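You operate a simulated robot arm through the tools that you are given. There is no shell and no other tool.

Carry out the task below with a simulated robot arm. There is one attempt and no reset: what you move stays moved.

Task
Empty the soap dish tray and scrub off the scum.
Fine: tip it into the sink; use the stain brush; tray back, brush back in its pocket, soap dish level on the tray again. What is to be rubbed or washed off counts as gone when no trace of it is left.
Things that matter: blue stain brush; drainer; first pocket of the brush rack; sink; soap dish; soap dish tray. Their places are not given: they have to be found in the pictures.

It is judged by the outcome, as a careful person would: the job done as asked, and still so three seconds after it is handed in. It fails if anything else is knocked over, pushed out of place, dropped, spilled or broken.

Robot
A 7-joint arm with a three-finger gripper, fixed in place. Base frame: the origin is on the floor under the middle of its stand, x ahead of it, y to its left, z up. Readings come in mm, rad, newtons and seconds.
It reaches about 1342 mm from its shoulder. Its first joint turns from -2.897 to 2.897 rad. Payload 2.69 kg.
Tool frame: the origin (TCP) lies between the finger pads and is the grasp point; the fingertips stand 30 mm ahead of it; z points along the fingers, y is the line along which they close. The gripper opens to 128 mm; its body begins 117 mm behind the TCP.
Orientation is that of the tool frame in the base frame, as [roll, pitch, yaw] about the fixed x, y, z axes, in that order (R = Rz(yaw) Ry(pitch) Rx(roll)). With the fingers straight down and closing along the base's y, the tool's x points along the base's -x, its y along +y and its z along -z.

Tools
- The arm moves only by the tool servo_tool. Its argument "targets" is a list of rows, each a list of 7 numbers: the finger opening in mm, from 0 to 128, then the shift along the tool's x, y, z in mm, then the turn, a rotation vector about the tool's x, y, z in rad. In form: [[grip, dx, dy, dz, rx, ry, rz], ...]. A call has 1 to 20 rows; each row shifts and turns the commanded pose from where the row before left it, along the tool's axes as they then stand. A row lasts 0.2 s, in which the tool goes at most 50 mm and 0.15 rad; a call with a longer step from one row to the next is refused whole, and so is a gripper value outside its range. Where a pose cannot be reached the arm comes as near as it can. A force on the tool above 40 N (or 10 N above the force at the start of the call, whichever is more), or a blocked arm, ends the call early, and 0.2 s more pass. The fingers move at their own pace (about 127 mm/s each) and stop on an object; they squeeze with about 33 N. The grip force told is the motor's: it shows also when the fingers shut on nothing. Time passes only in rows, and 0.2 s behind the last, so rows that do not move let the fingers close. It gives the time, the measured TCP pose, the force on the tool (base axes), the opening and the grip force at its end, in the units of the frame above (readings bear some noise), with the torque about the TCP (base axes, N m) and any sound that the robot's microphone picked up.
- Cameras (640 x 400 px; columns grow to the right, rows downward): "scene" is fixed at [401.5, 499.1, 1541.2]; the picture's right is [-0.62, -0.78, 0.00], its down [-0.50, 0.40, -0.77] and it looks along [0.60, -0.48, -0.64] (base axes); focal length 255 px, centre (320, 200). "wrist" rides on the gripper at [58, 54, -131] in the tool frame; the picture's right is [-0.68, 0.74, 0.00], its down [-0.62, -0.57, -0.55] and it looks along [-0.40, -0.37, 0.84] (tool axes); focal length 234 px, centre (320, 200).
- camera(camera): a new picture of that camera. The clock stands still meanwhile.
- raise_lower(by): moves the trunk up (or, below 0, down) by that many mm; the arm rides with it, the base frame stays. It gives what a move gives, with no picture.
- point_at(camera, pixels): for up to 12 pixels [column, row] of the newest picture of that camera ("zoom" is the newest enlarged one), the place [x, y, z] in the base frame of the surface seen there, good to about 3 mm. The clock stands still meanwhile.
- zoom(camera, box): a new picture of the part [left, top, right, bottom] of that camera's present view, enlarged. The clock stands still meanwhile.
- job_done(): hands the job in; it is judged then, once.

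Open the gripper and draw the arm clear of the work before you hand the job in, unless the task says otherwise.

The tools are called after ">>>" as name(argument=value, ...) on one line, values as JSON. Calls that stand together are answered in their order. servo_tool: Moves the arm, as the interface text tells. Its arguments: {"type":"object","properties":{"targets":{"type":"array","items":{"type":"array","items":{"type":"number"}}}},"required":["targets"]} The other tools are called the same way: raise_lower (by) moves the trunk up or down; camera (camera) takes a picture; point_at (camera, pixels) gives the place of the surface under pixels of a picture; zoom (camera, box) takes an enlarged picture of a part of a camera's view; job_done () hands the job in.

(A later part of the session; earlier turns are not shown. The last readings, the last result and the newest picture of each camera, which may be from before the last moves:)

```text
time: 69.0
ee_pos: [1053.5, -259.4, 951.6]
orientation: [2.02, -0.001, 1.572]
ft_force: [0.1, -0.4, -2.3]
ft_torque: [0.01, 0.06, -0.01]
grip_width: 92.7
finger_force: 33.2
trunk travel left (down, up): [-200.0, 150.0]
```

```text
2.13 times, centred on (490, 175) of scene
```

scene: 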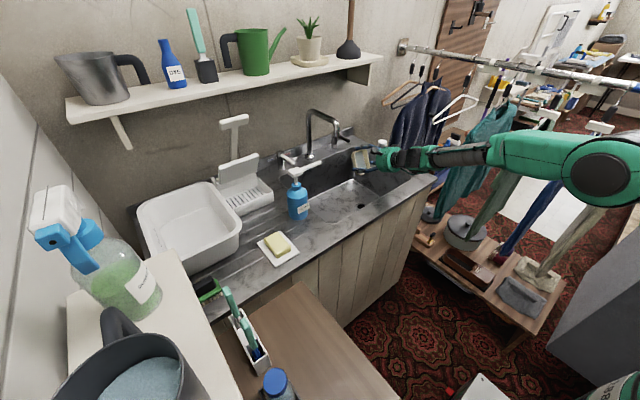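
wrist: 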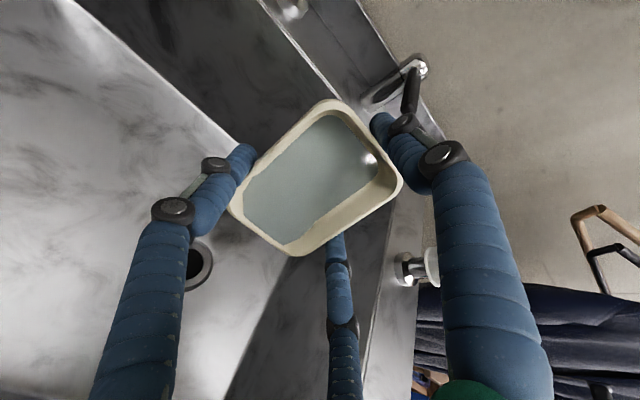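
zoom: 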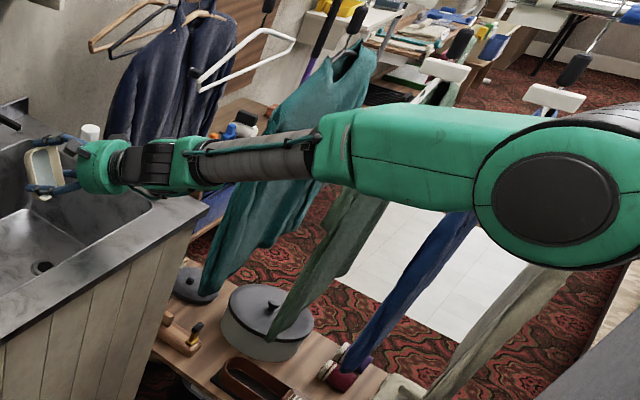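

Arm is clear. I wait a second at this tilt to see whether the liquid keeps running.

>>> servo_tool(targets=[[62, 0, 0, 0, 0, 0, 0], [62, 0, 0, 0, 0, 0, 0], [62, 0, 0, 0, 0, 0, 0], [62, 0, 0, 0, 0, 0, 0], [62, 0, 0, 0, 0, 0, 0]])

>>> camera(camera="wrist")

>>> zoom(camera="wrist", box=[210, 80, 420, 270])

>>> point_at(camera="wrist", pixels=[[310, 180], [280, 210], [350, 150], [235, 210], [265, 190], [330, 140], [290, 235], [340, 200]])

```text
time: 70.2
ee_pos: [1054.8, -259.3, 952.4]
orientation: [2.018, -0.002, 1.571]
ft_force: [0.6, 0.0, -2.1]
ft_torque: [-0.02, 0.03, 0.01]
grip_width: 92.8
finger_force: 33.3
trunk travel left (down, up): [-200.0, 150.0]
```

```text
taken
```

wrist: 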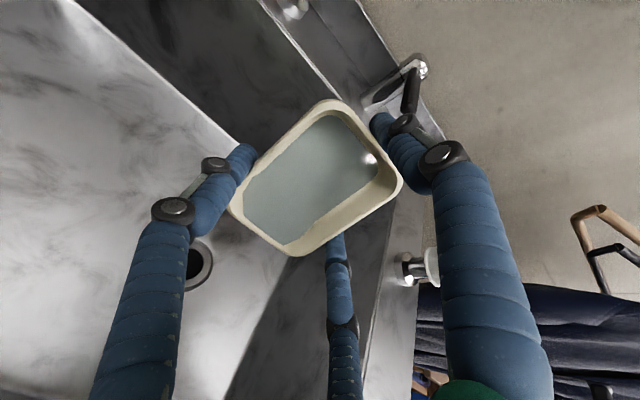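

```text
2.11 times, centred on (315, 175) of wrist
```

zoom: 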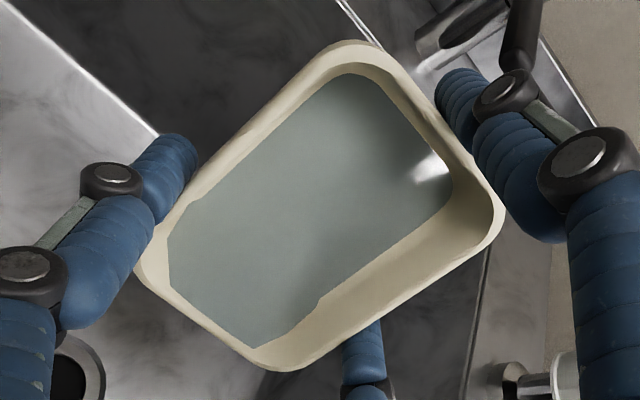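

```text
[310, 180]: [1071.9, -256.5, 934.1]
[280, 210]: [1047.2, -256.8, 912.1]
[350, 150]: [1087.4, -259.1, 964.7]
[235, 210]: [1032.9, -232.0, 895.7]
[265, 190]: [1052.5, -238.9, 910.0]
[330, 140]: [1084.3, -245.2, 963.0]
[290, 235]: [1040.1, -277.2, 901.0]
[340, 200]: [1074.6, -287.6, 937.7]
```

The liquid holds at this tilt, so I tip further, to ~115°, raising the TCP 10 mm per row so the wrist stays above the counter.

>>> servo_tool(targets=[[62, 0, 9.0, -4.4, -0.05, 0, 0], [62, 0, 9.2, -3.9, -0.05, 0, 0], [62, 0, 9.4, -3.4, -0.05, 0, 0], [62, 0, 9.6, -3.0, -0.05, 0, 0], [62, 0, 9.7, -2.5, -0.05, 0, 0], [62, 0, 9.8, -2.0, -0.05, 0, 0], [62, 0, 9.9, -1.5, -0.05, 0, 0], [62, 0, 9.9, -1.0, -0.05, 0, 0], [62, 0, 10, -0.5, -0.05, 0, 0], [62, 0, 10, 0, -0.05, 0, 0], [62, 0, 0, 0, 0, 0, 0]])

>>> zoom(camera="wrist", box=[210, 80, 420, 270])

>>> zoom(camera="scene", box=[270, 80, 450, 240])

```text
time: 72.6
ee_pos: [1054.0, -260.4, 1052.2]
orientation: [1.519, -0.001, 1.57]
ft_force: [0.0, -0.5, -1.7]
ft_torque: [-0.01, 0.02, 0.0]
grip_width: 92.8
finger_force: 32.9
trunk travel left (down, up): [-200.0, 150.0]
```

```text
2.11 times, centred on (315, 175) of wrist
```

zoom: 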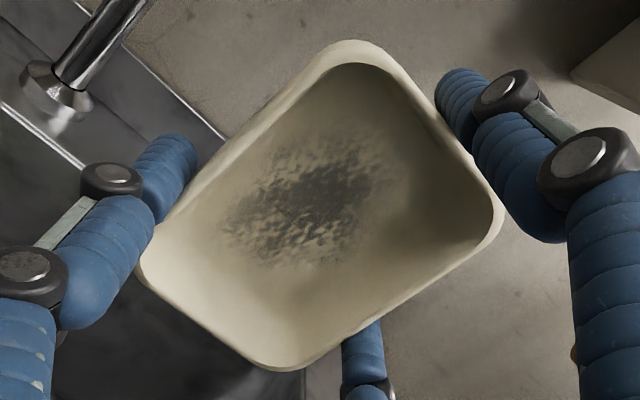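

```text
2.50 times, centred on (360, 160) of scene
```

zoom: 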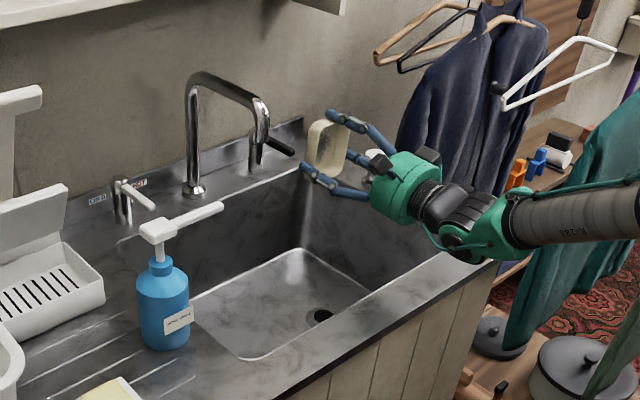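

The liquid is out and a dark scum patch shows on the tray floor at zoom (310,200). I tip a bit further and hold a moment to drain the rest.

>>> servo_tool(targets=[[62, 0, 10, 0.5, -0.05, 0, 0], [62, 0, 9.9, 1.0, -0.05, 0, 0], [62, 0, 9.9, 1.5, -0.05, 0, 0], [62, 0, 9.8, 2.0, -0.05, 0, 0], [62, 0, 9.7, 2.5, -0.05, 0, 0], [62, 0, 0, 0, 0, 0, 0], [62, 0, 0, 0, 0, 0, 0], [62, 0, 0, 0, 0, 0, 0], [62, 0, 0, 0, 0, 0, 0], [62, 0, 0, 0, 0, 0, 0]])

>>> zoom(camera="wrist", box=[210, 80, 420, 270])

>>> zoom(camera="scene", box=[270, 80, 450, 240])

```text
time: 74.8
ee_pos: [1052.1, -259.8, 1102.6]
orientation: [1.27, -0.002, 1.573]
ft_force: [0.1, 0.0, -2.2]
ft_torque: [-0.01, 0.05, 0.01]
grip_width: 92.5
finger_force: 32.5
trunk travel left (down, up): [-200.0, 150.0]
```

```text
2.11 times, centred on (315, 175) of wrist
```

zoom: 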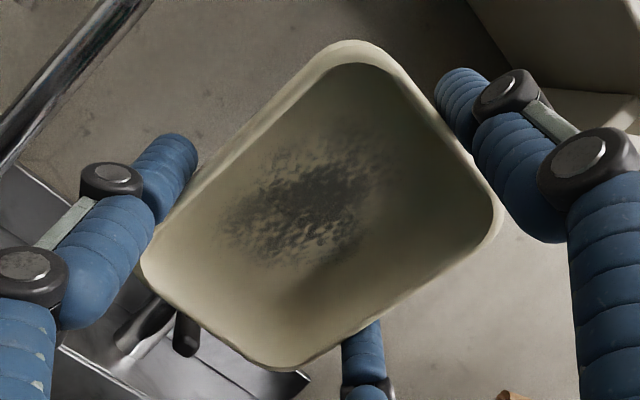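

```text
2.50 times, centred on (360, 160) of scene
```

zoom: 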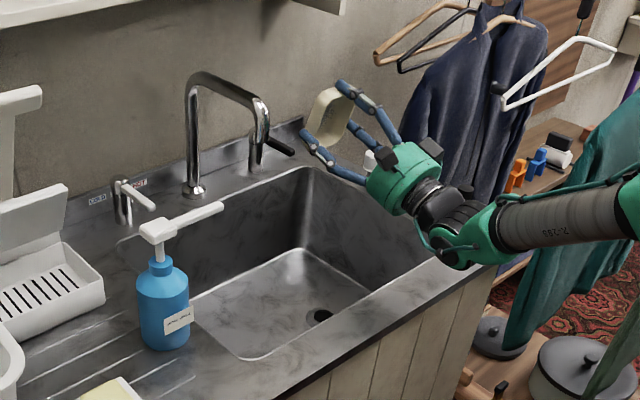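

Emptied completely; only the scum patch remains. I back off 100 mm toward the robot and turn the tool straight down again.

>>> servo_tool(targets=[[62, 0, 9.8, -31.9, 0, 0, 0], [62, 0, 9.8, -31.9, 0, 0, 0], [62, 0, 9.8, -31.9, 0, 0, 0], [62, 0, 0, 0, 0.117, 0, 0], [62, 0, 0, 0, 0.117, 0, 0], [62, 0, 0, 0, 0.117, 0, 0], [62, 0, 0, 0, 0.117, 0, 0], [62, 0, 0, 0, 0.117, 0, 0], [62, 0, 0, 0, 0.117, 0, 0], [62, 0, 0, 0, 0.117, 0, 0], [62, 0, 0, 0, 0.117, 0, 0], [62, 0, 0, 0, 0.117, 0, 0], [62, 0, 0, 0, 0.117, 0, 0], [62, 0, 0, 0, 0.117, 0, 0], [62, 0, 0, 0, 0.117, 0, 0], [62, 0, 0, 0, 0.117, 0, 0], [62, 0, 0, 0, 0.117, 0, 0], [62, 0, 0, 0, 0.117, 0, 0], [62, 0, 0, 0, 0.117, 0, 0]])

>>> camera(camera="wrist")

>>> camera(camera="scene")

```text
time: 78.8
ee_pos: [952.6, -260.3, 1101.7]
orientation: [-3.139, -0.001, 1.571]
ft_force: [-0.1, 0.5, -1.7]
ft_torque: [0.02, -0.04, 0.0]
grip_width: 92.8
finger_force: 33.2
trunk travel left (down, up): [-200.0, 150.0]
```

```text
taken
```

wrist: 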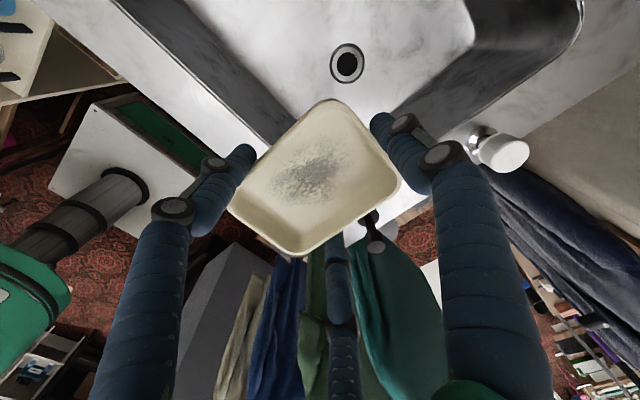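

```text
taken
```

scene: 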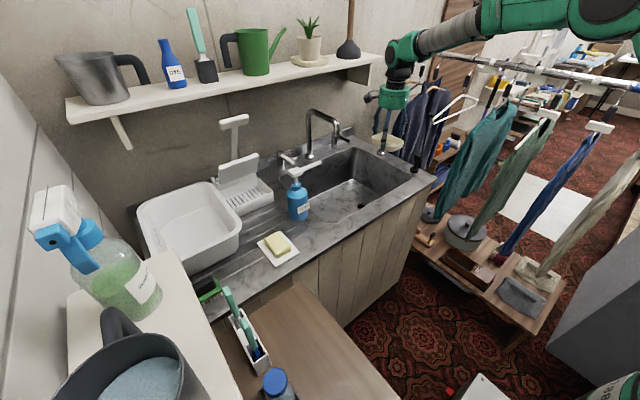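

Tool is vertical again with the tray. I zoom on the tray to see the extent of the scum.

>>> zoom(camera="wrist", box=[220, 90, 410, 265])

>>> point_at(camera="wrist", pixels=[[310, 178], [270, 195], [345, 155], [300, 205], [335, 185], [320, 150], [280, 170], [240, 205], [330, 105], [395, 180], [300, 250]])

```text
2.29 times, centred on (315, 178) of wrist
```

zoom: 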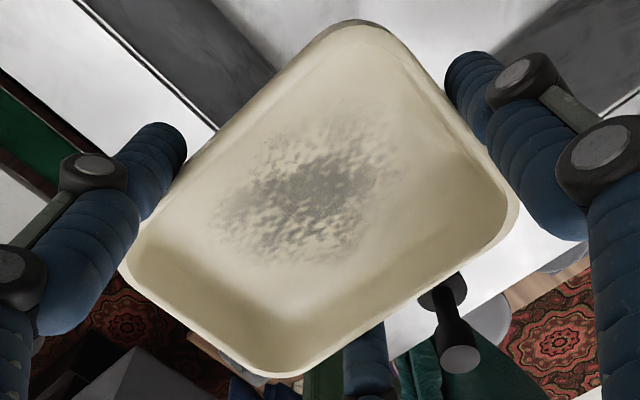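

```text
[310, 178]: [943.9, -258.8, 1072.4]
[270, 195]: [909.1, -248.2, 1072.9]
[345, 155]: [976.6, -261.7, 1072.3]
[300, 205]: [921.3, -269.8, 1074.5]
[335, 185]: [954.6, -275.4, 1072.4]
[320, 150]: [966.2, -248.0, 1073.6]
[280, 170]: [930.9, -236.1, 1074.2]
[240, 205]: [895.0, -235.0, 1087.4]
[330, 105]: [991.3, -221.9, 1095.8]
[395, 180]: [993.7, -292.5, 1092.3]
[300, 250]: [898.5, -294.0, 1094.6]
```

Scum is centred in the tray, roughly ±40 mm by ±25 mm. I carry the tray back above its place on the table at (629,367).

>>> servo_tool(targets=[[62, 17.8, -9.2, -5, 0, 0, 0], [62, 35.6, -18.3, -5, 0, 0, 0], [62, 40, -20.6, 0, 0, 0, 0], [62, 40, -20.6, 0, 0, 0, 0], [62, 40, -20.6, 0, 0, 0, 0], [62, 40, -20.6, 0, 0, 0, 0], [62, 40, -20.6, 0, 0, 0, 0], [62, 40, -20.6, 0, 0, 0, 0], [62, 40, -20.6, 0, 0, 0, 0], [62, 40, -20.6, 0, 0, 0, 0], [62, 40, -20.6, 0, 0, 0, 0], [62, 40, -20.6, 0, 0, 0, 0], [62, 40, -20.6, 0, 0, 0, 0], [62, 40, -20.6, 0, 0, 0, 0], [62, 40, -20.6, 0, 0, 0, 0], [62, 35.6, -18.3, 0, 0, 0, 0], [62, 17.8, -9.2, 0, 0, 0, 0], [62, 0, 0, 0, 0, 0, 0]])

>>> camera(camera="scene")

```text
time: 82.6
ee_pos: [629.2, 365.8, 1112.7]
orientation: [-3.141, -0.003, 1.57]
ft_force: [-0.7, -0.1, -1.6]
ft_torque: [-0.01, -0.03, 0.0]
grip_width: 92.9
finger_force: 32.9
trunk travel left (down, up): [-200.0, 150.0]
```

```text
taken
```

scene: 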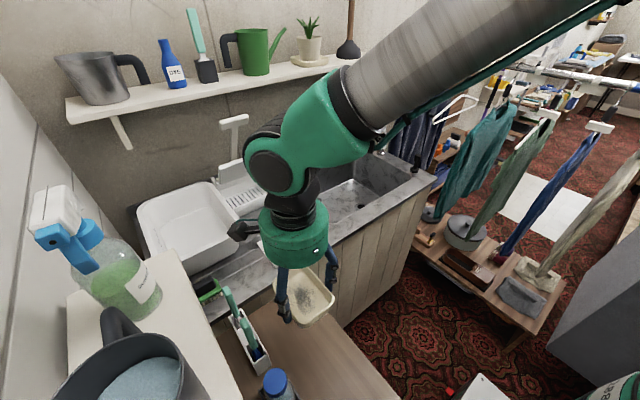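

Now I lower the tray to just above the table.

>>> servo_tool(targets=[[62, 0, 0, 20, 0, 0, 0], [62, 0, 0, 35, 0, 0, 0], [62, 0, 0, 35, 0, 0, 0], [62, 0, 0, 35, 0, 0, 0], [62, 0, 0, 35, 0, 0, 0], [62, 0, 0, 25, 0, 0, 0], [62, 0, 0, 14, 0, 0, 0], [62, 0, 0, 8, 0, 0, 0], [62, 0, 0, 5, 0, 0, 0], [62, 0, 0, 3, 0, 0, 0], [62, 0, 0, 0, 0, 0, 0]])

```text
time: 85.0
ee_pos: [629.7, 366.5, 897.9]
orientation: [3.14, -0.002, 1.572]
ft_force: [-0.4, -0.6, -1.9]
ft_torque: [0.01, -0.02, 0.02]
grip_width: 92.8
finger_force: 32.5
trunk travel left (down, up): [-200.0, 150.0]
```

A few mm to go; I descend in small steps until contact.

>>> servo_tool(targets=[[62, 0, 0, 2, 0, 0, 0], [62, 0, 0, 1.5, 0, 0, 0], [62, 0, 0, 1.5, 0, 0, 0], [62, 0, 0, 1, 0, 0, 0], [62, 0, 0, 0, 0, 0, 0]])

```text
time: 86.2
ee_pos: [630.7, 366.7, 892.9]
orientation: [3.14, -0.004, 1.572]
ft_force: [-0.8, 1.4, 9.6]
ft_torque: [-0.42, -0.47, -0.02]
grip_width: 92.5
finger_force: 33.5
trunk travel left (down, up): [-200.0, 150.0]
```

The tray is down (+9.6 N). I ease up, open and rise clear.

>>> servo_tool(targets=[[74, 0, 0, -0.7, 0, 0, 0], [86, 0, 0, 0, 0, 0, 0], [94, 0, 0, 0, 0, 0, 0], [100, 0, 0, 0, 0, 0, 0], [110, 0, 0, 0, 0, 0, 0], [120, 0, 0, -8, 0, 0, 0], [120, 0, 0, -20, 0, 0, 0], [120, 0, 0, -35, 0, 0, 0], [120, 0, 0, -40, 0, 0, 0], [120, 0, 0, -40, 0, 0, 0], [120, 0, 0, -40, 0, 0, 0], [120, 0, 0, 0, 0, 0, 0]])

>>> camera(camera="wrist")

>>> camera(camera="scene")

```text
time: 88.8
ee_pos: [628.5, 366.6, 1077.2]
orientation: [3.141, -0.001, 1.572]
ft_force: [0.1, 0.6, 0.6]
ft_torque: [0.0, -0.02, 0.02]
grip_width: 120.0
finger_force: 0.0
trunk travel left (down, up): [-200.0, 150.0]
```

```text
taken
```

wrist: 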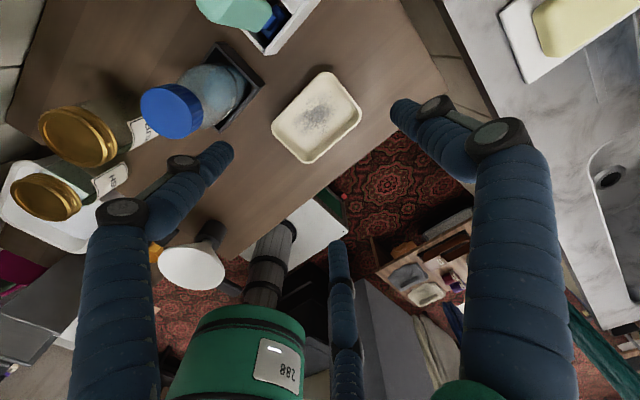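

```text
taken
```

scene: 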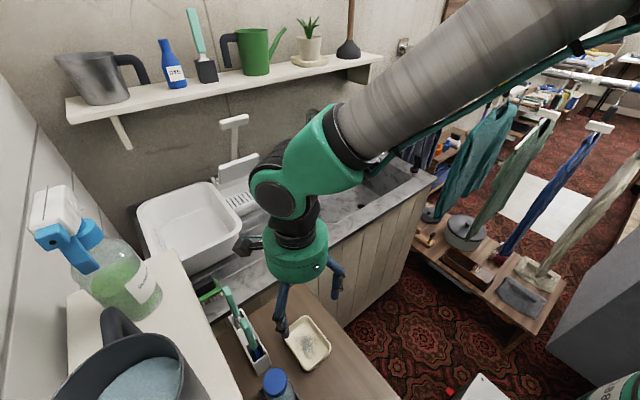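

Tray is back on its spot. The blue brush stands upright near the cabinet wall (y≈527), so I'll grip its handle from the side with the tool horizontal, pointing +y. I move to about (643,300,1110) and turn the tool.

>>> servo_tool(targets=[[100, -33, 7, -15, 0, 0, 0], [80, -33, 7, -18, 0, 0, 0], [76, 0, 0, 0, 0, 0.15, 0], [76, 0, 0, 0, 0, 0.15, 0], [76, 0, 0, 0, 0, 0.15, 0], [76, 0, 0, 0, 0, 0.15, 0], [76, 0, 0, 0, 0, 0.15, 0], [76, 0, 0, 0, 0, 0.15, 0], [76, 0, 0, 0, 0, 0.15, 0], [76, 0, 0, 0, 0, 0.15, 0], [76, 0, 0, 0, 0, 0.15, 0], [76, 0, 0, 0, 0, 0.15, 0], [76, 0, 0, 0, 0, 0.0708, 0], [76, 0, 0, 0, 0, 0, 0]])

>>> camera(camera="wrist")

>>> camera(camera="scene")

```text
time: 91.8
ee_pos: [644.2, 299.0, 1109.1]
orientation: [0.322, -1.565, -1.892]
ft_force: [-0.1, -0.4, -0.7]
ft_torque: [0.0, 0.03, 0.01]
grip_width: 75.9
finger_force: 0.2
trunk travel left (down, up): [-200.0, 150.0]
```

```text
taken
```

wrist: 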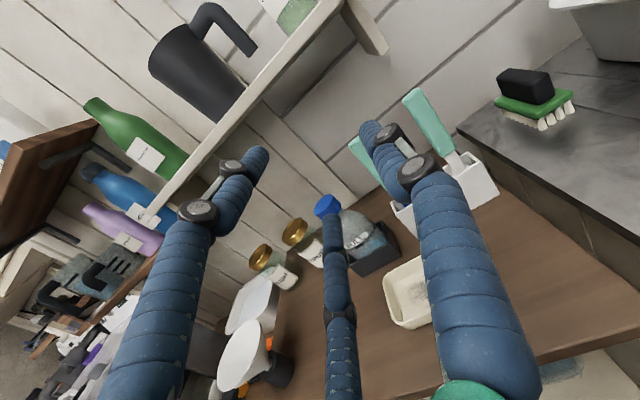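

```text
taken
```

scene: 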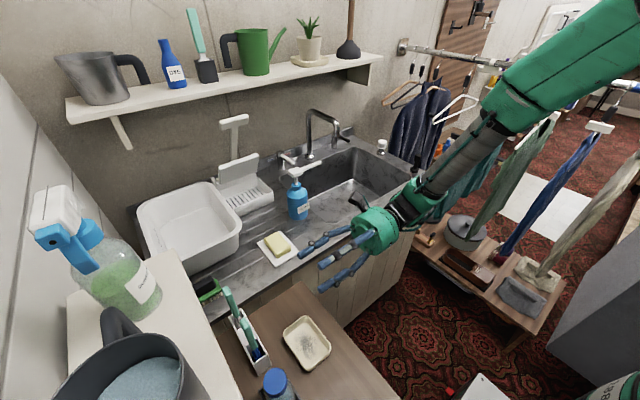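

Tool is horizontal now. I measure the blue brush's handle precisely from the scene camera with a zoom.

>>> zoom(camera="scene", box=[215, 280, 285, 375])

```text
4.21 times, centred on (250, 328) of scene
```

zoom: 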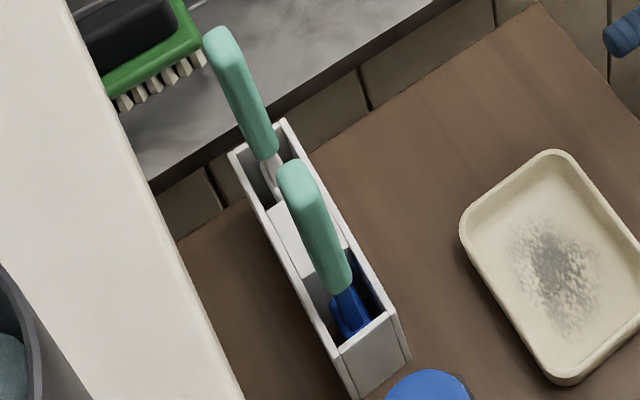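

>>> point_at(camera="zoom", pixels=[[298, 175], [312, 175], [283, 180], [318, 230], [302, 232], [332, 228], [337, 280], [345, 305], [228, 60], [350, 325], [300, 240], [275, 190]])

>>> point_at(camera="zoom", pixels=[[372, 340], [345, 350], [390, 315], [235, 152], [285, 125], [400, 350], [360, 390], [330, 300], [365, 280], [325, 320]])

```text
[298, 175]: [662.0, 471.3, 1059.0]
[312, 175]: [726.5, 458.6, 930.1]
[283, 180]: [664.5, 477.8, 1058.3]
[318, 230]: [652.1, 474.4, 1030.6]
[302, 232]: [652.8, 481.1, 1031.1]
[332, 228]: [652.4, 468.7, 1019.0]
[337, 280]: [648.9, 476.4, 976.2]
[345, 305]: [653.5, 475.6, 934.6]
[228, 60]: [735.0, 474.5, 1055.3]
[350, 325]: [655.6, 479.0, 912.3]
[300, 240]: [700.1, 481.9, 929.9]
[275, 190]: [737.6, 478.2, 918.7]
```

```text
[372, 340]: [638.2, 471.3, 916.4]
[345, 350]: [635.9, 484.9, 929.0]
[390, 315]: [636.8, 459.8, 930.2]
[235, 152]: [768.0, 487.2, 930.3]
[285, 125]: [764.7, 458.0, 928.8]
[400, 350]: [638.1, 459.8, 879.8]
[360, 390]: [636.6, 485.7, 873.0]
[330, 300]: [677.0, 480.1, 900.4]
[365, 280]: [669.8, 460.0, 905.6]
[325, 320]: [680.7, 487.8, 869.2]
```

Handle occupies about x 650–672, y 463–481, top z≈1059; rack pocket x 640–680. I go to (653, 299, 1020) with a 68 mm opening, then advance in +y partway and check.

>>> servo_tool(targets=[[68, -30, 3, 0, 0, 0, 0], [68, -30, 3, 0, 0, 0, 0], [68, -29, 3, 0, 0, 0, 0], [68, 0, 0, 30, 0, 0, 0], [68, 0, 0, 35, 0, 0, 0], [68, 0, 0, 25, 0, 0, 0], [68, 0, 0, 0, 0, 0, 0]])

>>> camera(camera="wrist")

>>> zoom(camera="scene", box=[200, 240, 400, 390])

```text
time: 93.4
ee_pos: [652.6, 389.6, 1020.9]
orientation: [0.327, -1.569, -1.898]
ft_force: [0.0, -0.7, -0.4]
ft_torque: [0.02, -0.01, 0.0]
grip_width: 68.0
finger_force: 0.0
trunk travel left (down, up): [-200.0, 150.0]
```

```text
taken
```

wrist: 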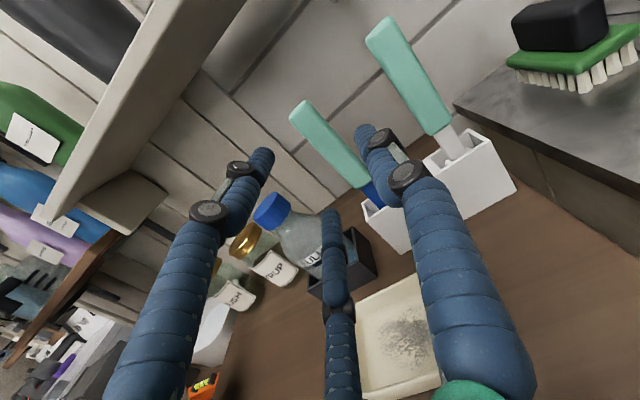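

```text
2.67 times, centred on (300, 315) of scene
```

zoom: 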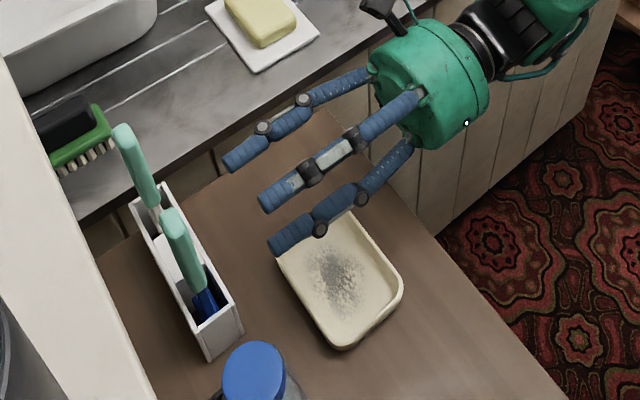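

The blue brush handle appears at (335,150) in the wrist view. I measure it from this side too.

>>> zoom(camera="wrist", box=[260, 70, 460, 220])

>>> point_at(camera="wrist", pixels=[[305, 105], [295, 115], [312, 108], [325, 145], [335, 135], [345, 160], [352, 152], [365, 185], [370, 178], [376, 195]])

```text
2.67 times, centred on (360, 145) of wrist
```

zoom: 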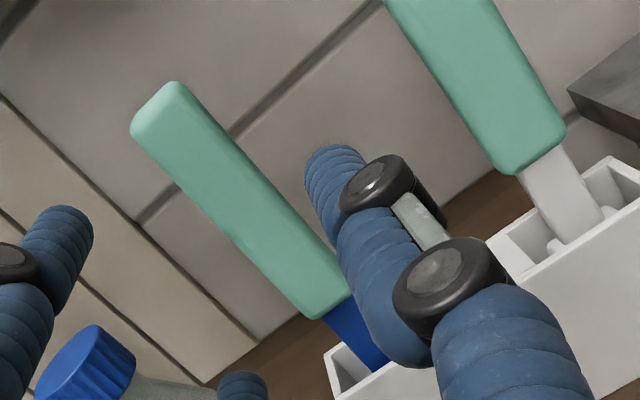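

```text
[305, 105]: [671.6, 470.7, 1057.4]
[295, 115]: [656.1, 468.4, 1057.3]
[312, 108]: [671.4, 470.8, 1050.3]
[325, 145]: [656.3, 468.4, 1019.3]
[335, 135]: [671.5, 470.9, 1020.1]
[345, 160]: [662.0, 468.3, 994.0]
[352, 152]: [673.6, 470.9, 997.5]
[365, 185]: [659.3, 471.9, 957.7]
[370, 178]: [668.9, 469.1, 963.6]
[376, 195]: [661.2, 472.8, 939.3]
```

Handle x 650–672, y 468–481. I advance to y≈474 slowly with force watching.

>>> servo_tool(targets=[[68, 0, 1.5, 20, 0, 0, 0], [68, 0, 0, 20, 0, 0, 0], [68, 0, 0, 18, 0, 0, 0], [68, 0, 0, 14, 0, 0, 0], [68, 0, 0, 12, 0, 0, 0], [68, 0, 0, 0, 0, 0, 0]])

>>> camera(camera="wrist")

>>> zoom(camera="scene", box=[200, 240, 360, 380])

```text
time: 94.8
ee_pos: [654.2, 474.1, 1019.7]
orientation: [0.477, -1.569, -2.045]
ft_force: [-0.3, -0.1, 0.4]
ft_torque: [-0.01, 0.03, -0.02]
grip_width: 68.1
finger_force: 0.1
trunk travel left (down, up): [-200.0, 150.0]
```

```text
taken
```

wrist: 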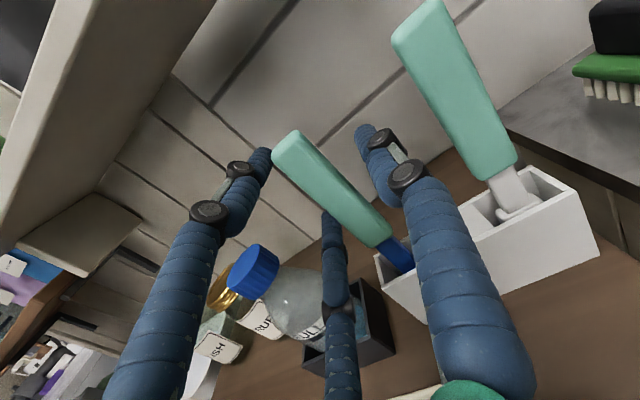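

```text
2.86 times, centred on (280, 310) of scene
```

zoom: 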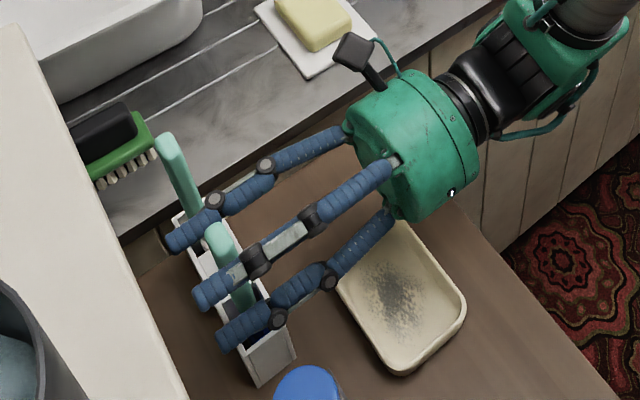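

The handle lies between the fingers. I close gradually.

>>> servo_tool(targets=[[60, 0, 0, 0, 0, 0, 0], [54, 0, 0, 0, 0, 0, 0], [48, 0, 0, 0, 0, 0, 0], [44, 0, 0, 0, 0, 0, 0], [40, 0, 0, 0, 0, 0, 0], [36, 0, 0, 0, 0, 0, 0], [32, 0, 0, 0, 0, 0, 0], [26, 0, 0, 0, 0, 0, 0], [18, 0, 0, 0, 0, 0, 0], [8, 0, 0, 0, 0, 0, 0], [0, 0, 0, 0, 0, 0, 0]])

>>> camera(camera="wrist")

>>> zoom(camera="scene", box=[200, 260, 320, 380])

```text
time: 97.2
ee_pos: [654.1, 474.5, 1020.7]
orientation: [0.364, -1.569, -1.934]
ft_force: [1.0, -0.8, 0.8]
ft_torque: [-0.02, 0.02, -0.01]
grip_width: 34.1
finger_force: 33.0
trunk travel left (down, up): [-200.0, 150.0]
```

```text
taken
```

wrist: 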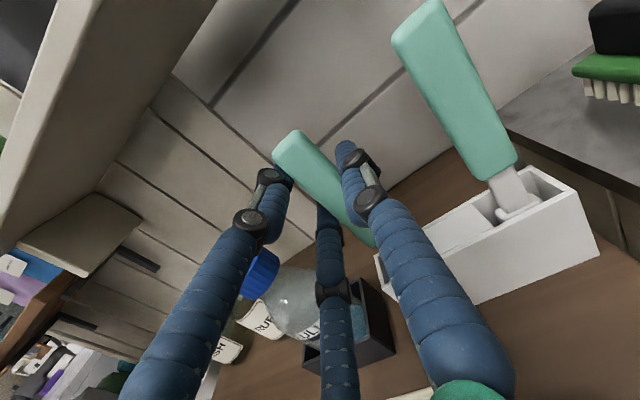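

```text
3.33 times, centred on (260, 320) of scene
```

zoom: 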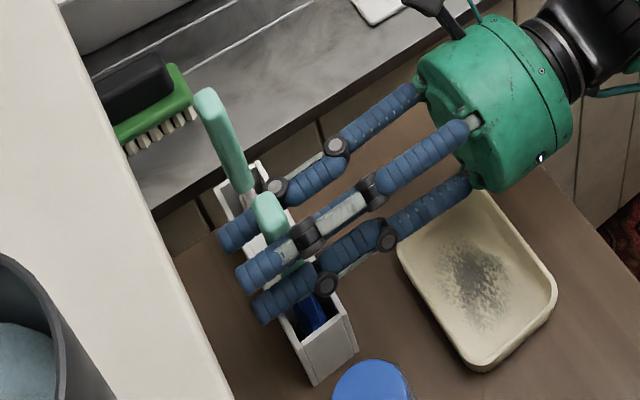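

The handle is gripped (34 mm, 33 N). I lift straight up slowly.

>>> servo_tool(targets=[[0, 3, 0, 0, 0, 0, 0], [0, 5, 0, 0, 0, 0, 0], [0, 8, 0, 0, 0, 0, 0], [0, 12, 0, 0, 0, 0, 0], [0, 15, 0, 0, 0, 0, 0], [0, 18, 0, 0, 0, 0, 0], [0, 18, 0, 0, 0, 0, 0], [0, 16, 0, 0, 0, 0, 0], [0, 0, 0, 0, 0, 0, 0]])

>>> camera(camera="wrist")

>>> zoom(camera="scene", box=[200, 260, 320, 380])

```text
time: 99.2
ee_pos: [653.8, 473.1, 1114.7]
orientation: [0.298, -1.569, -1.867]
ft_force: [-0.6, 0.0, -0.3]
ft_torque: [-0.04, 0.0, -0.02]
grip_width: 34.3
finger_force: 33.5
trunk travel left (down, up): [-200.0, 150.0]
```

```text
taken
```

wrist: 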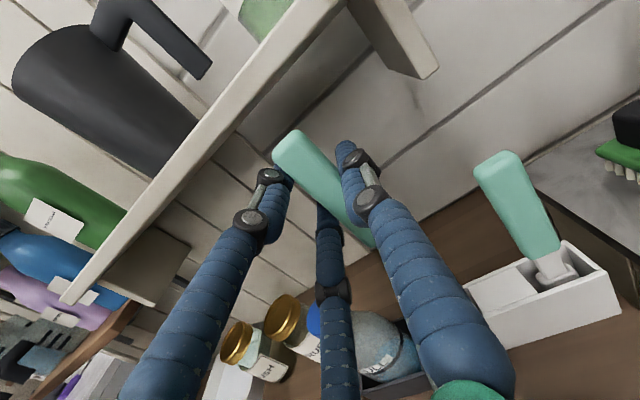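

```text
3.33 times, centred on (260, 320) of scene
```

zoom: 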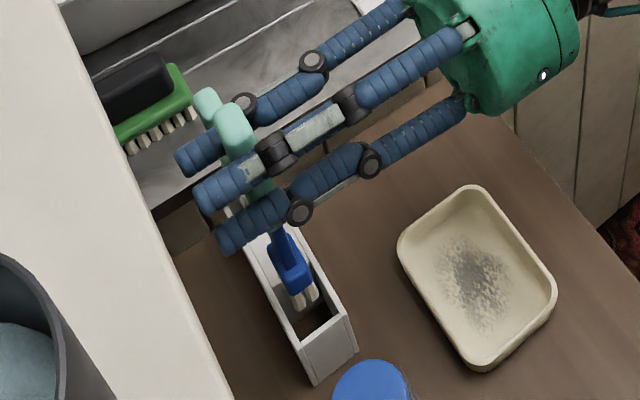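

The brush is out: blue head with cream bristles pointing down, near zoom (300,295). I measure the bristle tip height.

>>> zoom(camera="scene", box=[235, 310, 295, 370])

>>> point_at(camera="zoom", pixels=[[280, 130], [290, 180], [300, 230], [320, 220], [285, 225], [320, 160], [275, 160], [300, 245], [330, 245], [345, 230]])

```text
6.67 times, centred on (265, 340) of scene
```

zoom: 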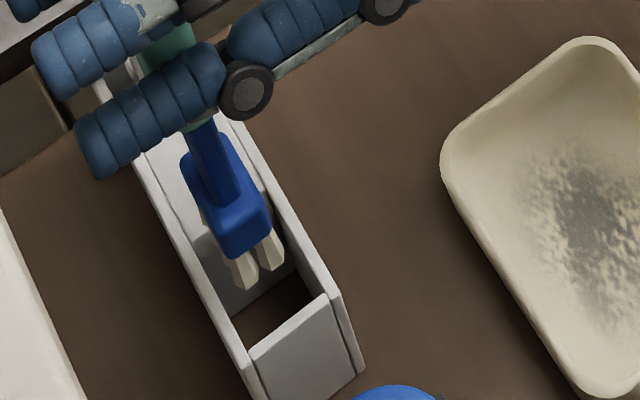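

```text
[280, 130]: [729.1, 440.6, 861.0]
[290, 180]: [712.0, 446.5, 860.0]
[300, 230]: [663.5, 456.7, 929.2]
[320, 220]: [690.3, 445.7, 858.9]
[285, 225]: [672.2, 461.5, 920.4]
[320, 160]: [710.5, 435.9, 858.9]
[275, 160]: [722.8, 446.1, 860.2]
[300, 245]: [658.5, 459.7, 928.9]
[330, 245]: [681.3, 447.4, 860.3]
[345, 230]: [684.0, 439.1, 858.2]
```

The bristles' lower ends are at zoom (247,285) and (270,265). I measure those and the head.

>>> point_at(camera="zoom", pixels=[[247, 282], [270, 265], [240, 225], [222, 250], [265, 215], [205, 150], [230, 160], [190, 165], [245, 262], [268, 248]])

```text
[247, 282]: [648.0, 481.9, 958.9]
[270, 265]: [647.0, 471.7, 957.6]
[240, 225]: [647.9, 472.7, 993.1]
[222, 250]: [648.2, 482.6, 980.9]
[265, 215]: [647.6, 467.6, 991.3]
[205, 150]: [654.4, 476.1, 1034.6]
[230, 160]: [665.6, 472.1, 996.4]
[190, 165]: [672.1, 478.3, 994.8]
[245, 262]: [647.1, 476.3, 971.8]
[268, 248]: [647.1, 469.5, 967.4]
```

Bristle ends sit 158 mm below the TCP; the head is about 28×16 mm centred ~(+7,+1) from the TCP. I move the brush over the tray centre and lower it to ~12 mm above the tray floor.

>>> servo_tool(targets=[[0, 0, 0, -20, 0, 0, 0], [0, 0, 0, -30, 0, 0, 0], [0, 0, -13, -30, 0, 0, 0], [0, 0, -14, -27, 0, 0, 0], [0, -15, -13, 0, 0, 0, 0], [0, -25, 0, 0, 0, 0, 0], [0, -25, 0, 0, 0, 0, 0], [0, -15, 0, 0, 0, 0, 0], [0, 0, 0, 0, 0, 0, 0]])

>>> camera(camera="wrist")

>>> zoom(camera="scene", box=[250, 280, 370, 390])

```text
time: 101.2
ee_pos: [613.5, 366.6, 1034.0]
orientation: [0.273, -1.569, -1.843]
ft_force: [0.3, -0.4, 0.8]
ft_torque: [-0.02, -0.01, 0.0]
grip_width: 34.2
finger_force: 33.0
trunk travel left (down, up): [-200.0, 150.0]
```

```text
taken
```

wrist: 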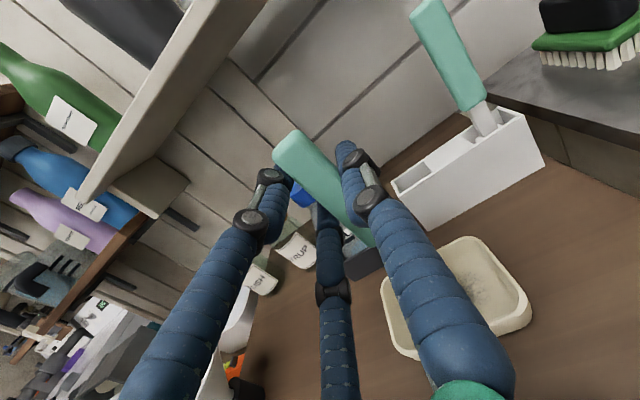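

```text
3.64 times, centred on (310, 335) of scene
```

zoom: 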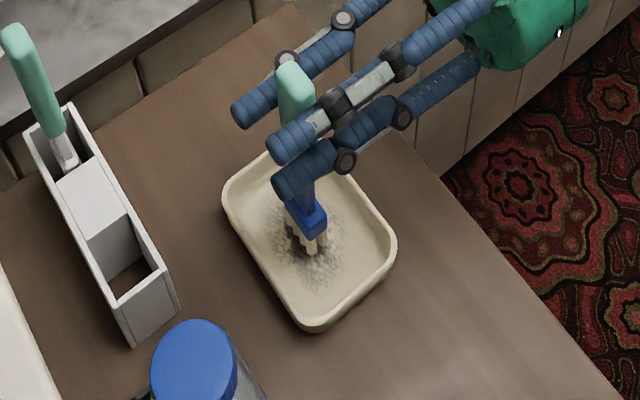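

The brush is right above the scum. I lower it in small steps until the force rises.

>>> servo_tool(targets=[[0, -5, 0, 0, 0, 0, 0], [0, -4, 0, 0, 0, 0, 0], [0, -2, 0, 0, 0, 0, 0], [0, -1.5, 0, 0, 0, 0, 0], [0, 0, 0, 0, 0, 0, 0]])

```text
time: 102.4
ee_pos: [613.5, 367.4, 1024.9]
orientation: [0.822, -1.565, -2.391]
ft_force: [-0.8, 1.2, 32.6]
ft_torque: [0.29, 0.07, 0.01]
grip_width: 34.4
finger_force: 32.8
trunk travel left (down, up): [-200.0, 150.0]
```

Contact is already 32 N; I ease up by 2.2 mm to get a moderate pressure.

>>> servo_tool(targets=[[0, 1.2, 0, 0, 0, 0, 0], [0, 1.0, 0, 0, 0, 0, 0], [0, 0, 0, 0, 0, 0, 0]])

>>> zoom(camera="scene", box=[270, 300, 350, 380])

```text
time: 103.2
ee_pos: [614.2, 368.3, 1025.4]
orientation: [0.679, -1.569, -2.249]
ft_force: [2.5, 0.8, 25.0]
ft_torque: [0.12, -0.45, -0.02]
grip_width: 34.4
finger_force: 32.9
trunk travel left (down, up): [-200.0, 150.0]
```

```text
5.00 times, centred on (310, 340) of scene
```

zoom: 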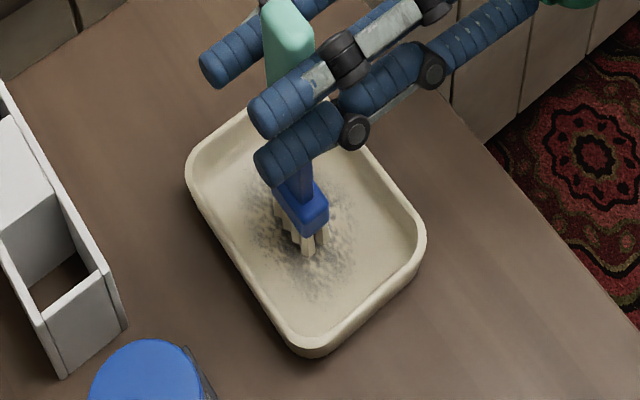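

Still 25 N; I ease up another 1.5 mm.

>>> servo_tool(targets=[[0, 1.0, 0, 0, 0, 0, 0], [0, 0.6, 0, 0, 0, 0, 0], [0, 0, 0, 0, 0, 0, 0]])

```text
time: 104.0
ee_pos: [613.1, 367.8, 1025.3]
orientation: [-0.815, -1.569, -0.754]
ft_force: [2.2, -0.8, 8.3]
ft_torque: [-0.13, -0.23, 0.04]
grip_width: 34.1
finger_force: 33.1
trunk travel left (down, up): [-200.0, 150.0]
```

Pressure is ~8 N. I scrub a first line along x: to −26 mm, then back across to +28 mm.

>>> servo_tool(targets=[[0, 0, -9, 0, 0, 0, 0], [0, 0, -9, 0, 0, 0, 0], [0, 0, -8, 0, 0, 0, 0], [0, 0, 9, 0, 0, 0, 0], [0, 0, 9, 0, 0, 0, 0], [0, 0, 9, 0, 0, 0, 0], [0, 0, 9, 0, 0, 0, 0], [0, 0, 9, 0, 0, 0, 0], [0, 0, 9, 0, 0, 0, 0], [0, 0, -9, 0, 0, 0, 0], [0, 0, -9, 0, 0, 0, 0], [0, 0, -10, 0, 0, 0, 0]])

>>> zoom(camera="scene", box=[270, 300, 350, 380])

```text
time: 106.6
ee_pos: [613.9, 367.7, 1024.6]
orientation: [0.464, -1.569, -2.033]
ft_force: [-0.4, -0.5, -0.3]
ft_torque: [0.01, 0.01, 0.05]
grip_width: 34.3
finger_force: 33.2
trunk travel left (down, up): [-200.0, 150.0]
```

```text
5.00 times, centred on (310, 340) of scene
```

zoom: 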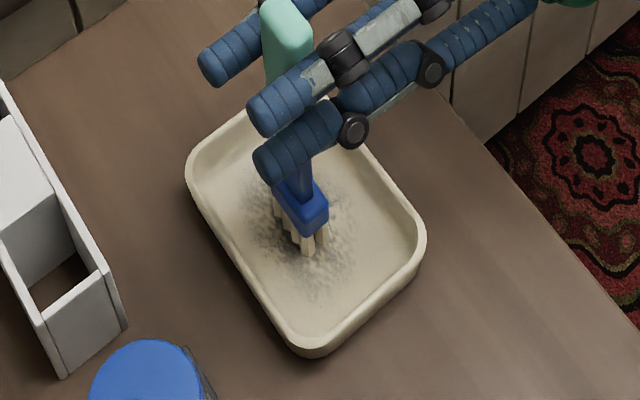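

Now no contact force, and the scum seems slightly lighter. I lower 1.5 mm and recheck.

>>> servo_tool(targets=[[0, -0.8, 0, 0, 0, 0, 0], [0, -0.7, 0, 0, 0, 0, 0], [0, 0, 0, 0, 0, 0, 0]])

```text
time: 107.4
ee_pos: [613.1, 366.8, 1024.3]
orientation: [0.559, -1.568, -2.129]
ft_force: [-1.1, 0.2, 4.8]
ft_torque: [0.08, 0.05, 0.0]
grip_width: 34.3
finger_force: 32.8
trunk travel left (down, up): [-200.0, 150.0]
```

Contact 4.8 N. I press 0.7 mm more and sweep the line again, ending in mid-line to read the force.

>>> servo_tool(targets=[[0, -0.7, 0, 0, 0, 0, 0], [0, 0, -9, 0, 0, 0, 0], [0, 0, -9, 0, 0, 0, 0], [0, 0, -9, 0, 0, 0, 0], [0, 0, 9, 0, 0, 0, 0], [0, 0, 9, 0, 0, 0, 0], [0, 0, 9, 0, 0, 0, 0], [0, 0, 9, 0, 0, 0, 0], [0, 0, 9, 0, 0, 0, 0], [0, 0, 10, 0, 0, 0, 0], [0, 0, -9, 0, 0, 0, 0], [0, 0, -9, 0, 0, 0, 0], [0, 0, -10, 0, 0, 0, 0]])

>>> zoom(camera="scene", box=[270, 300, 350, 380])

```text
time: 110.2
ee_pos: [614.8, 367.6, 1025.7]
orientation: [0.616, -1.568, -2.187]
ft_force: [6.2, 0.3, 23.8]
ft_torque: [0.07, -0.82, 0.0]
grip_width: 34.3
finger_force: 32.8
trunk travel left (down, up): [-200.0, 150.0]
```

```text
5.00 times, centred on (310, 340) of scene
```

zoom: 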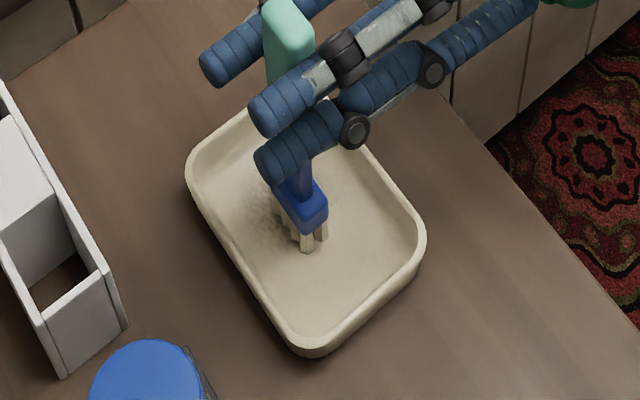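

Most of the scum is gone; some is left on the +y side near zoom (262,215). I ease slightly and scrub lines at y +9 and +17.

>>> servo_tool(targets=[[0, 0.4, 0, 5, 0, 0, 0], [0, 0, 0, 4, 0, 0, 0], [0, 0, -9, 0, 0, 0, 0], [0, 0, -9, 0, 0, 0, 0], [0, 0, -9, 0, 0, 0, 0], [0, 0, 9, 0, 0, 0, 0], [0, 0, 9, 0, 0, 0, 0], [0, 0, 9, 0, 0, 0, 0], [0, 0, 9, 0, 0, 0, 0], [0, 0, 9, 0, 0, 0, 0], [0, 0, 10, 0, 0, 0, 0], [0, 0, -9, 0, 0, 0, 0], [0, 0, -9, 0, 0, 0, 0], [0, 0, -10, 0, 0, 0, 0]])

>>> zoom(camera="scene", box=[270, 300, 350, 380])

```text
time: 113.2
ee_pos: [613.5, 376.3, 1023.4]
orientation: [0.493, -1.57, -2.062]
ft_force: [2.2, 0.6, 12.0]
ft_torque: [0.07, -0.33, -0.01]
grip_width: 34.4
finger_force: 32.5
trunk travel left (down, up): [-200.0, 150.0]
```

```text
5.00 times, centred on (310, 340) of scene
```

zoom: 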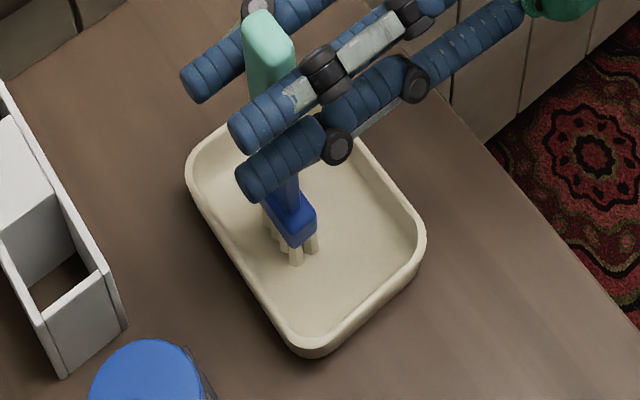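

Looks nearly clean. I cover the outer +y line too (y +8 more), then come back over the −y lines.

>>> servo_tool(targets=[[0, 0, 0, 4, 0, 0, 0], [0, 0, 0, 3.5, 0, 0, 0], [0, 0, -9, 0, 0, 0, 0], [0, 0, -9, 0, 0, 0, 0], [0, 0, -10, 0, 0, 0, 0], [0, 0, 9, 0, 0, 0, 0], [0, 0, 9, 0, 0, 0, 0], [0, 0, 9, 0, 0, 0, 0], [0, 0, 9, 0, 0, 0, 0], [0, 0, 10, 0, 0, 0, 0], [0, 0, 10, 0, 0, 0, 0], [0, 0, -9, -5, 0, 0, 0], [0, 0, -9, -5, 0, 0, 0], [0, 0, -10, -6, 0, 0, 0]])

>>> servo_tool(targets=[[0, 0, 0, -5, 0, 0, 0], [0, 0, 0, -5, 0, 0, 0], [0, 0, -9, 0, 0, 0, 0], [0, 0, -9, 0, 0, 0, 0], [0, 0, -10, 0, 0, 0, 0], [0, 0, 9, 0, 0, 0, 0], [0, 0, 9, 0, 0, 0, 0], [0, 0, 9, 0, 0, 0, 0], [0, 0, 9, 0, 0, 0, 0], [0, 0, 10, 0, 0, 0, 0], [0, 0, 10, 0, 0, 0, 0], [0, 0, -9, 0, 0, 0, 0], [0, 0, -9, 0, 0, 0, 0], [0, 0, -10, 0, 0, 0, 0]])

>>> zoom(camera="scene", box=[270, 300, 350, 380])

```text
time: 116.2
ee_pos: [615.2, 366.4, 1022.8]
orientation: [0.394, -1.57, -1.965]
ft_force: [0.0, -0.5, 7.4]
ft_torque: [-0.09, -0.05, 0.02]
grip_width: 34.2
finger_force: 32.9
trunk travel left (down, up): [-200.0, 150.0]
```

```text
time: 119.2
ee_pos: [613.3, 358.5, 1024.7]
orientation: [0.34, -1.569, -1.909]
ft_force: [0.2, 0.1, 3.2]
ft_torque: [-0.01, 0.04, 0.0]
grip_width: 34.3
finger_force: 32.9
trunk travel left (down, up): [-200.0, 150.0]
```

```text
5.00 times, centred on (310, 340) of scene
```

zoom: 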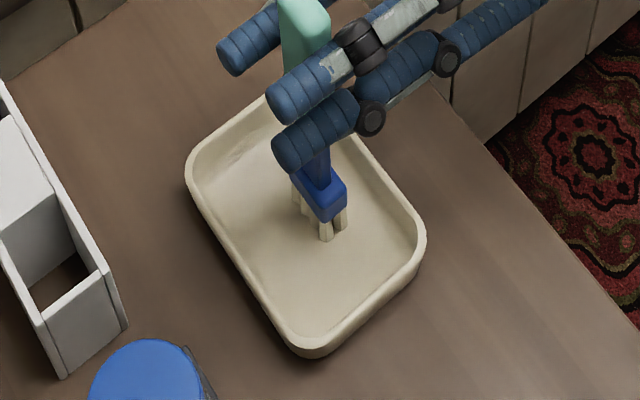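

The floor looks clean where visible. I do one more line on the −y side, then lift the brush to inspect the whole tray.

>>> servo_tool(targets=[[0, -0.5, 0, -5, 0, 0, 0], [0, 0, 0, -4, 0, 0, 0], [0, 0, -9, 0, 0, 0, 0], [0, 0, -9, 0, 0, 0, 0], [0, 0, -10, 0, 0, 0, 0], [0, 0, 9, 0, 0, 0, 0], [0, 0, 9, 0, 0, 0, 0], [0, 0, 9, 0, 0, 0, 0], [0, 0, 9, 0, 0, 0, 0], [0, 0, 10, 0, 0, 0, 0], [0, 0, 10, 0, 0, 0, 0], [0, 0, -9, 0, 0, 0, 0], [0, 0, -9, 0, 0, 0, 0], [0, 0, -10, 0, 0, 0, 0]])

>>> servo_tool(targets=[[0, 10, 0, 3, 0, 0, 0], [0, 25, 0, 5, 0, 0, 0], [0, 35, 0, 0, 0, 0, 0], [0, 25, 0, -30, 0, 0, 0], [0, 0, 0, -40, 0, 0, 0], [0, 0, 0, -40, 0, 0, 0], [0, 0, 0, 0, 0, 0, 0]])

>>> zoom(camera="scene", box=[275, 305, 345, 370])

>>> camera(camera="wrist")

```text
time: 122.2
ee_pos: [613.9, 349.1, 1024.3]
orientation: [0.467, -1.569, -2.039]
ft_force: [1.8, 0.1, 8.2]
ft_torque: [0.07, -0.32, 0.02]
grip_width: 34.2
finger_force: 32.6
trunk travel left (down, up): [-200.0, 150.0]
```

```text
time: 123.8
ee_pos: [613.4, 246.3, 1118.2]
orientation: [0.109, -1.569, -1.679]
ft_force: [-0.6, -1.2, -0.1]
ft_torque: [-0.03, 0.01, -0.01]
grip_width: 34.3
finger_force: 32.5
trunk travel left (down, up): [-200.0, 150.0]
```

```text
6.15 times, centred on (310, 338) of scene
```

zoom: 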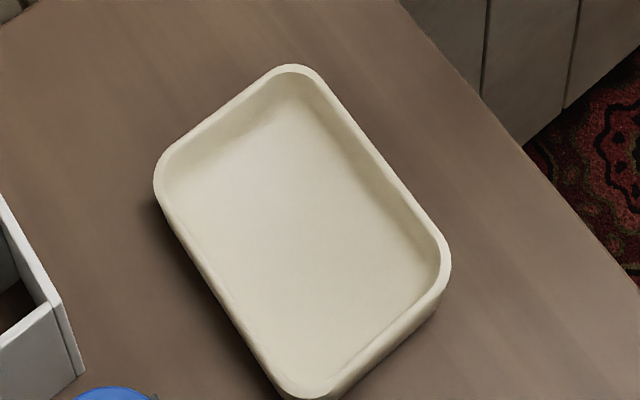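

```text
taken
```

wrist: 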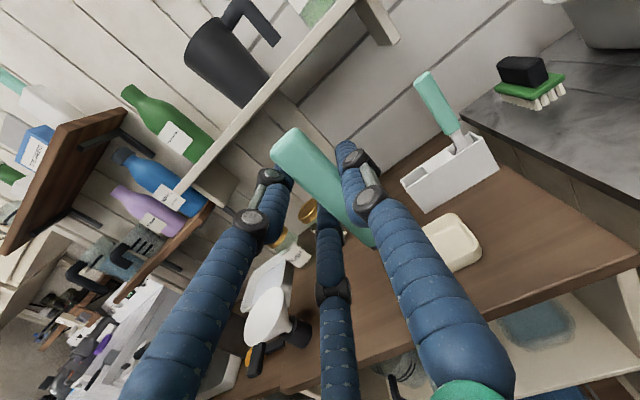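

The tray looks clean. I zoom further on sections to look for faint traces.

>>> zoom(camera="scene", box=[288, 312, 322, 346])

>>> zoom(camera="scene", box=[294, 330, 328, 366])

>>> zoom(camera="wrist", box=[400, 190, 500, 290])

```text
11.76 times, centred on (305, 329) of scene
```

zoom: 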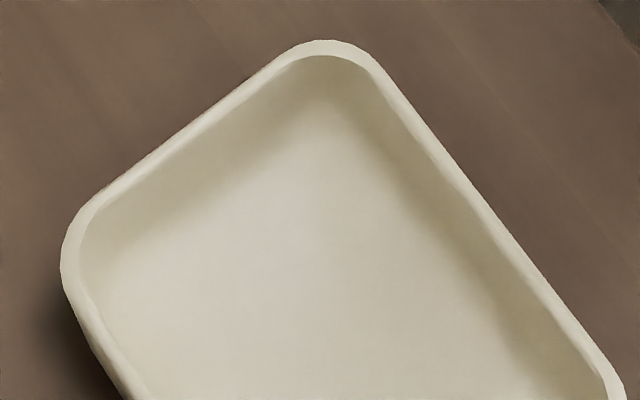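

```text
11.11 times, centred on (311, 348) of scene
```

zoom: 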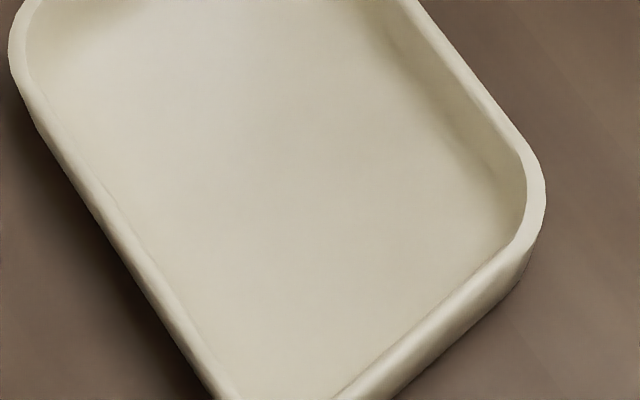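

```text
4.00 times, centred on (450, 240) of wrist
```

zoom: 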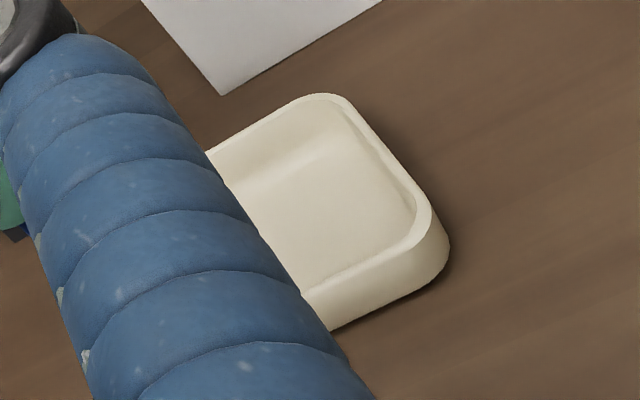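

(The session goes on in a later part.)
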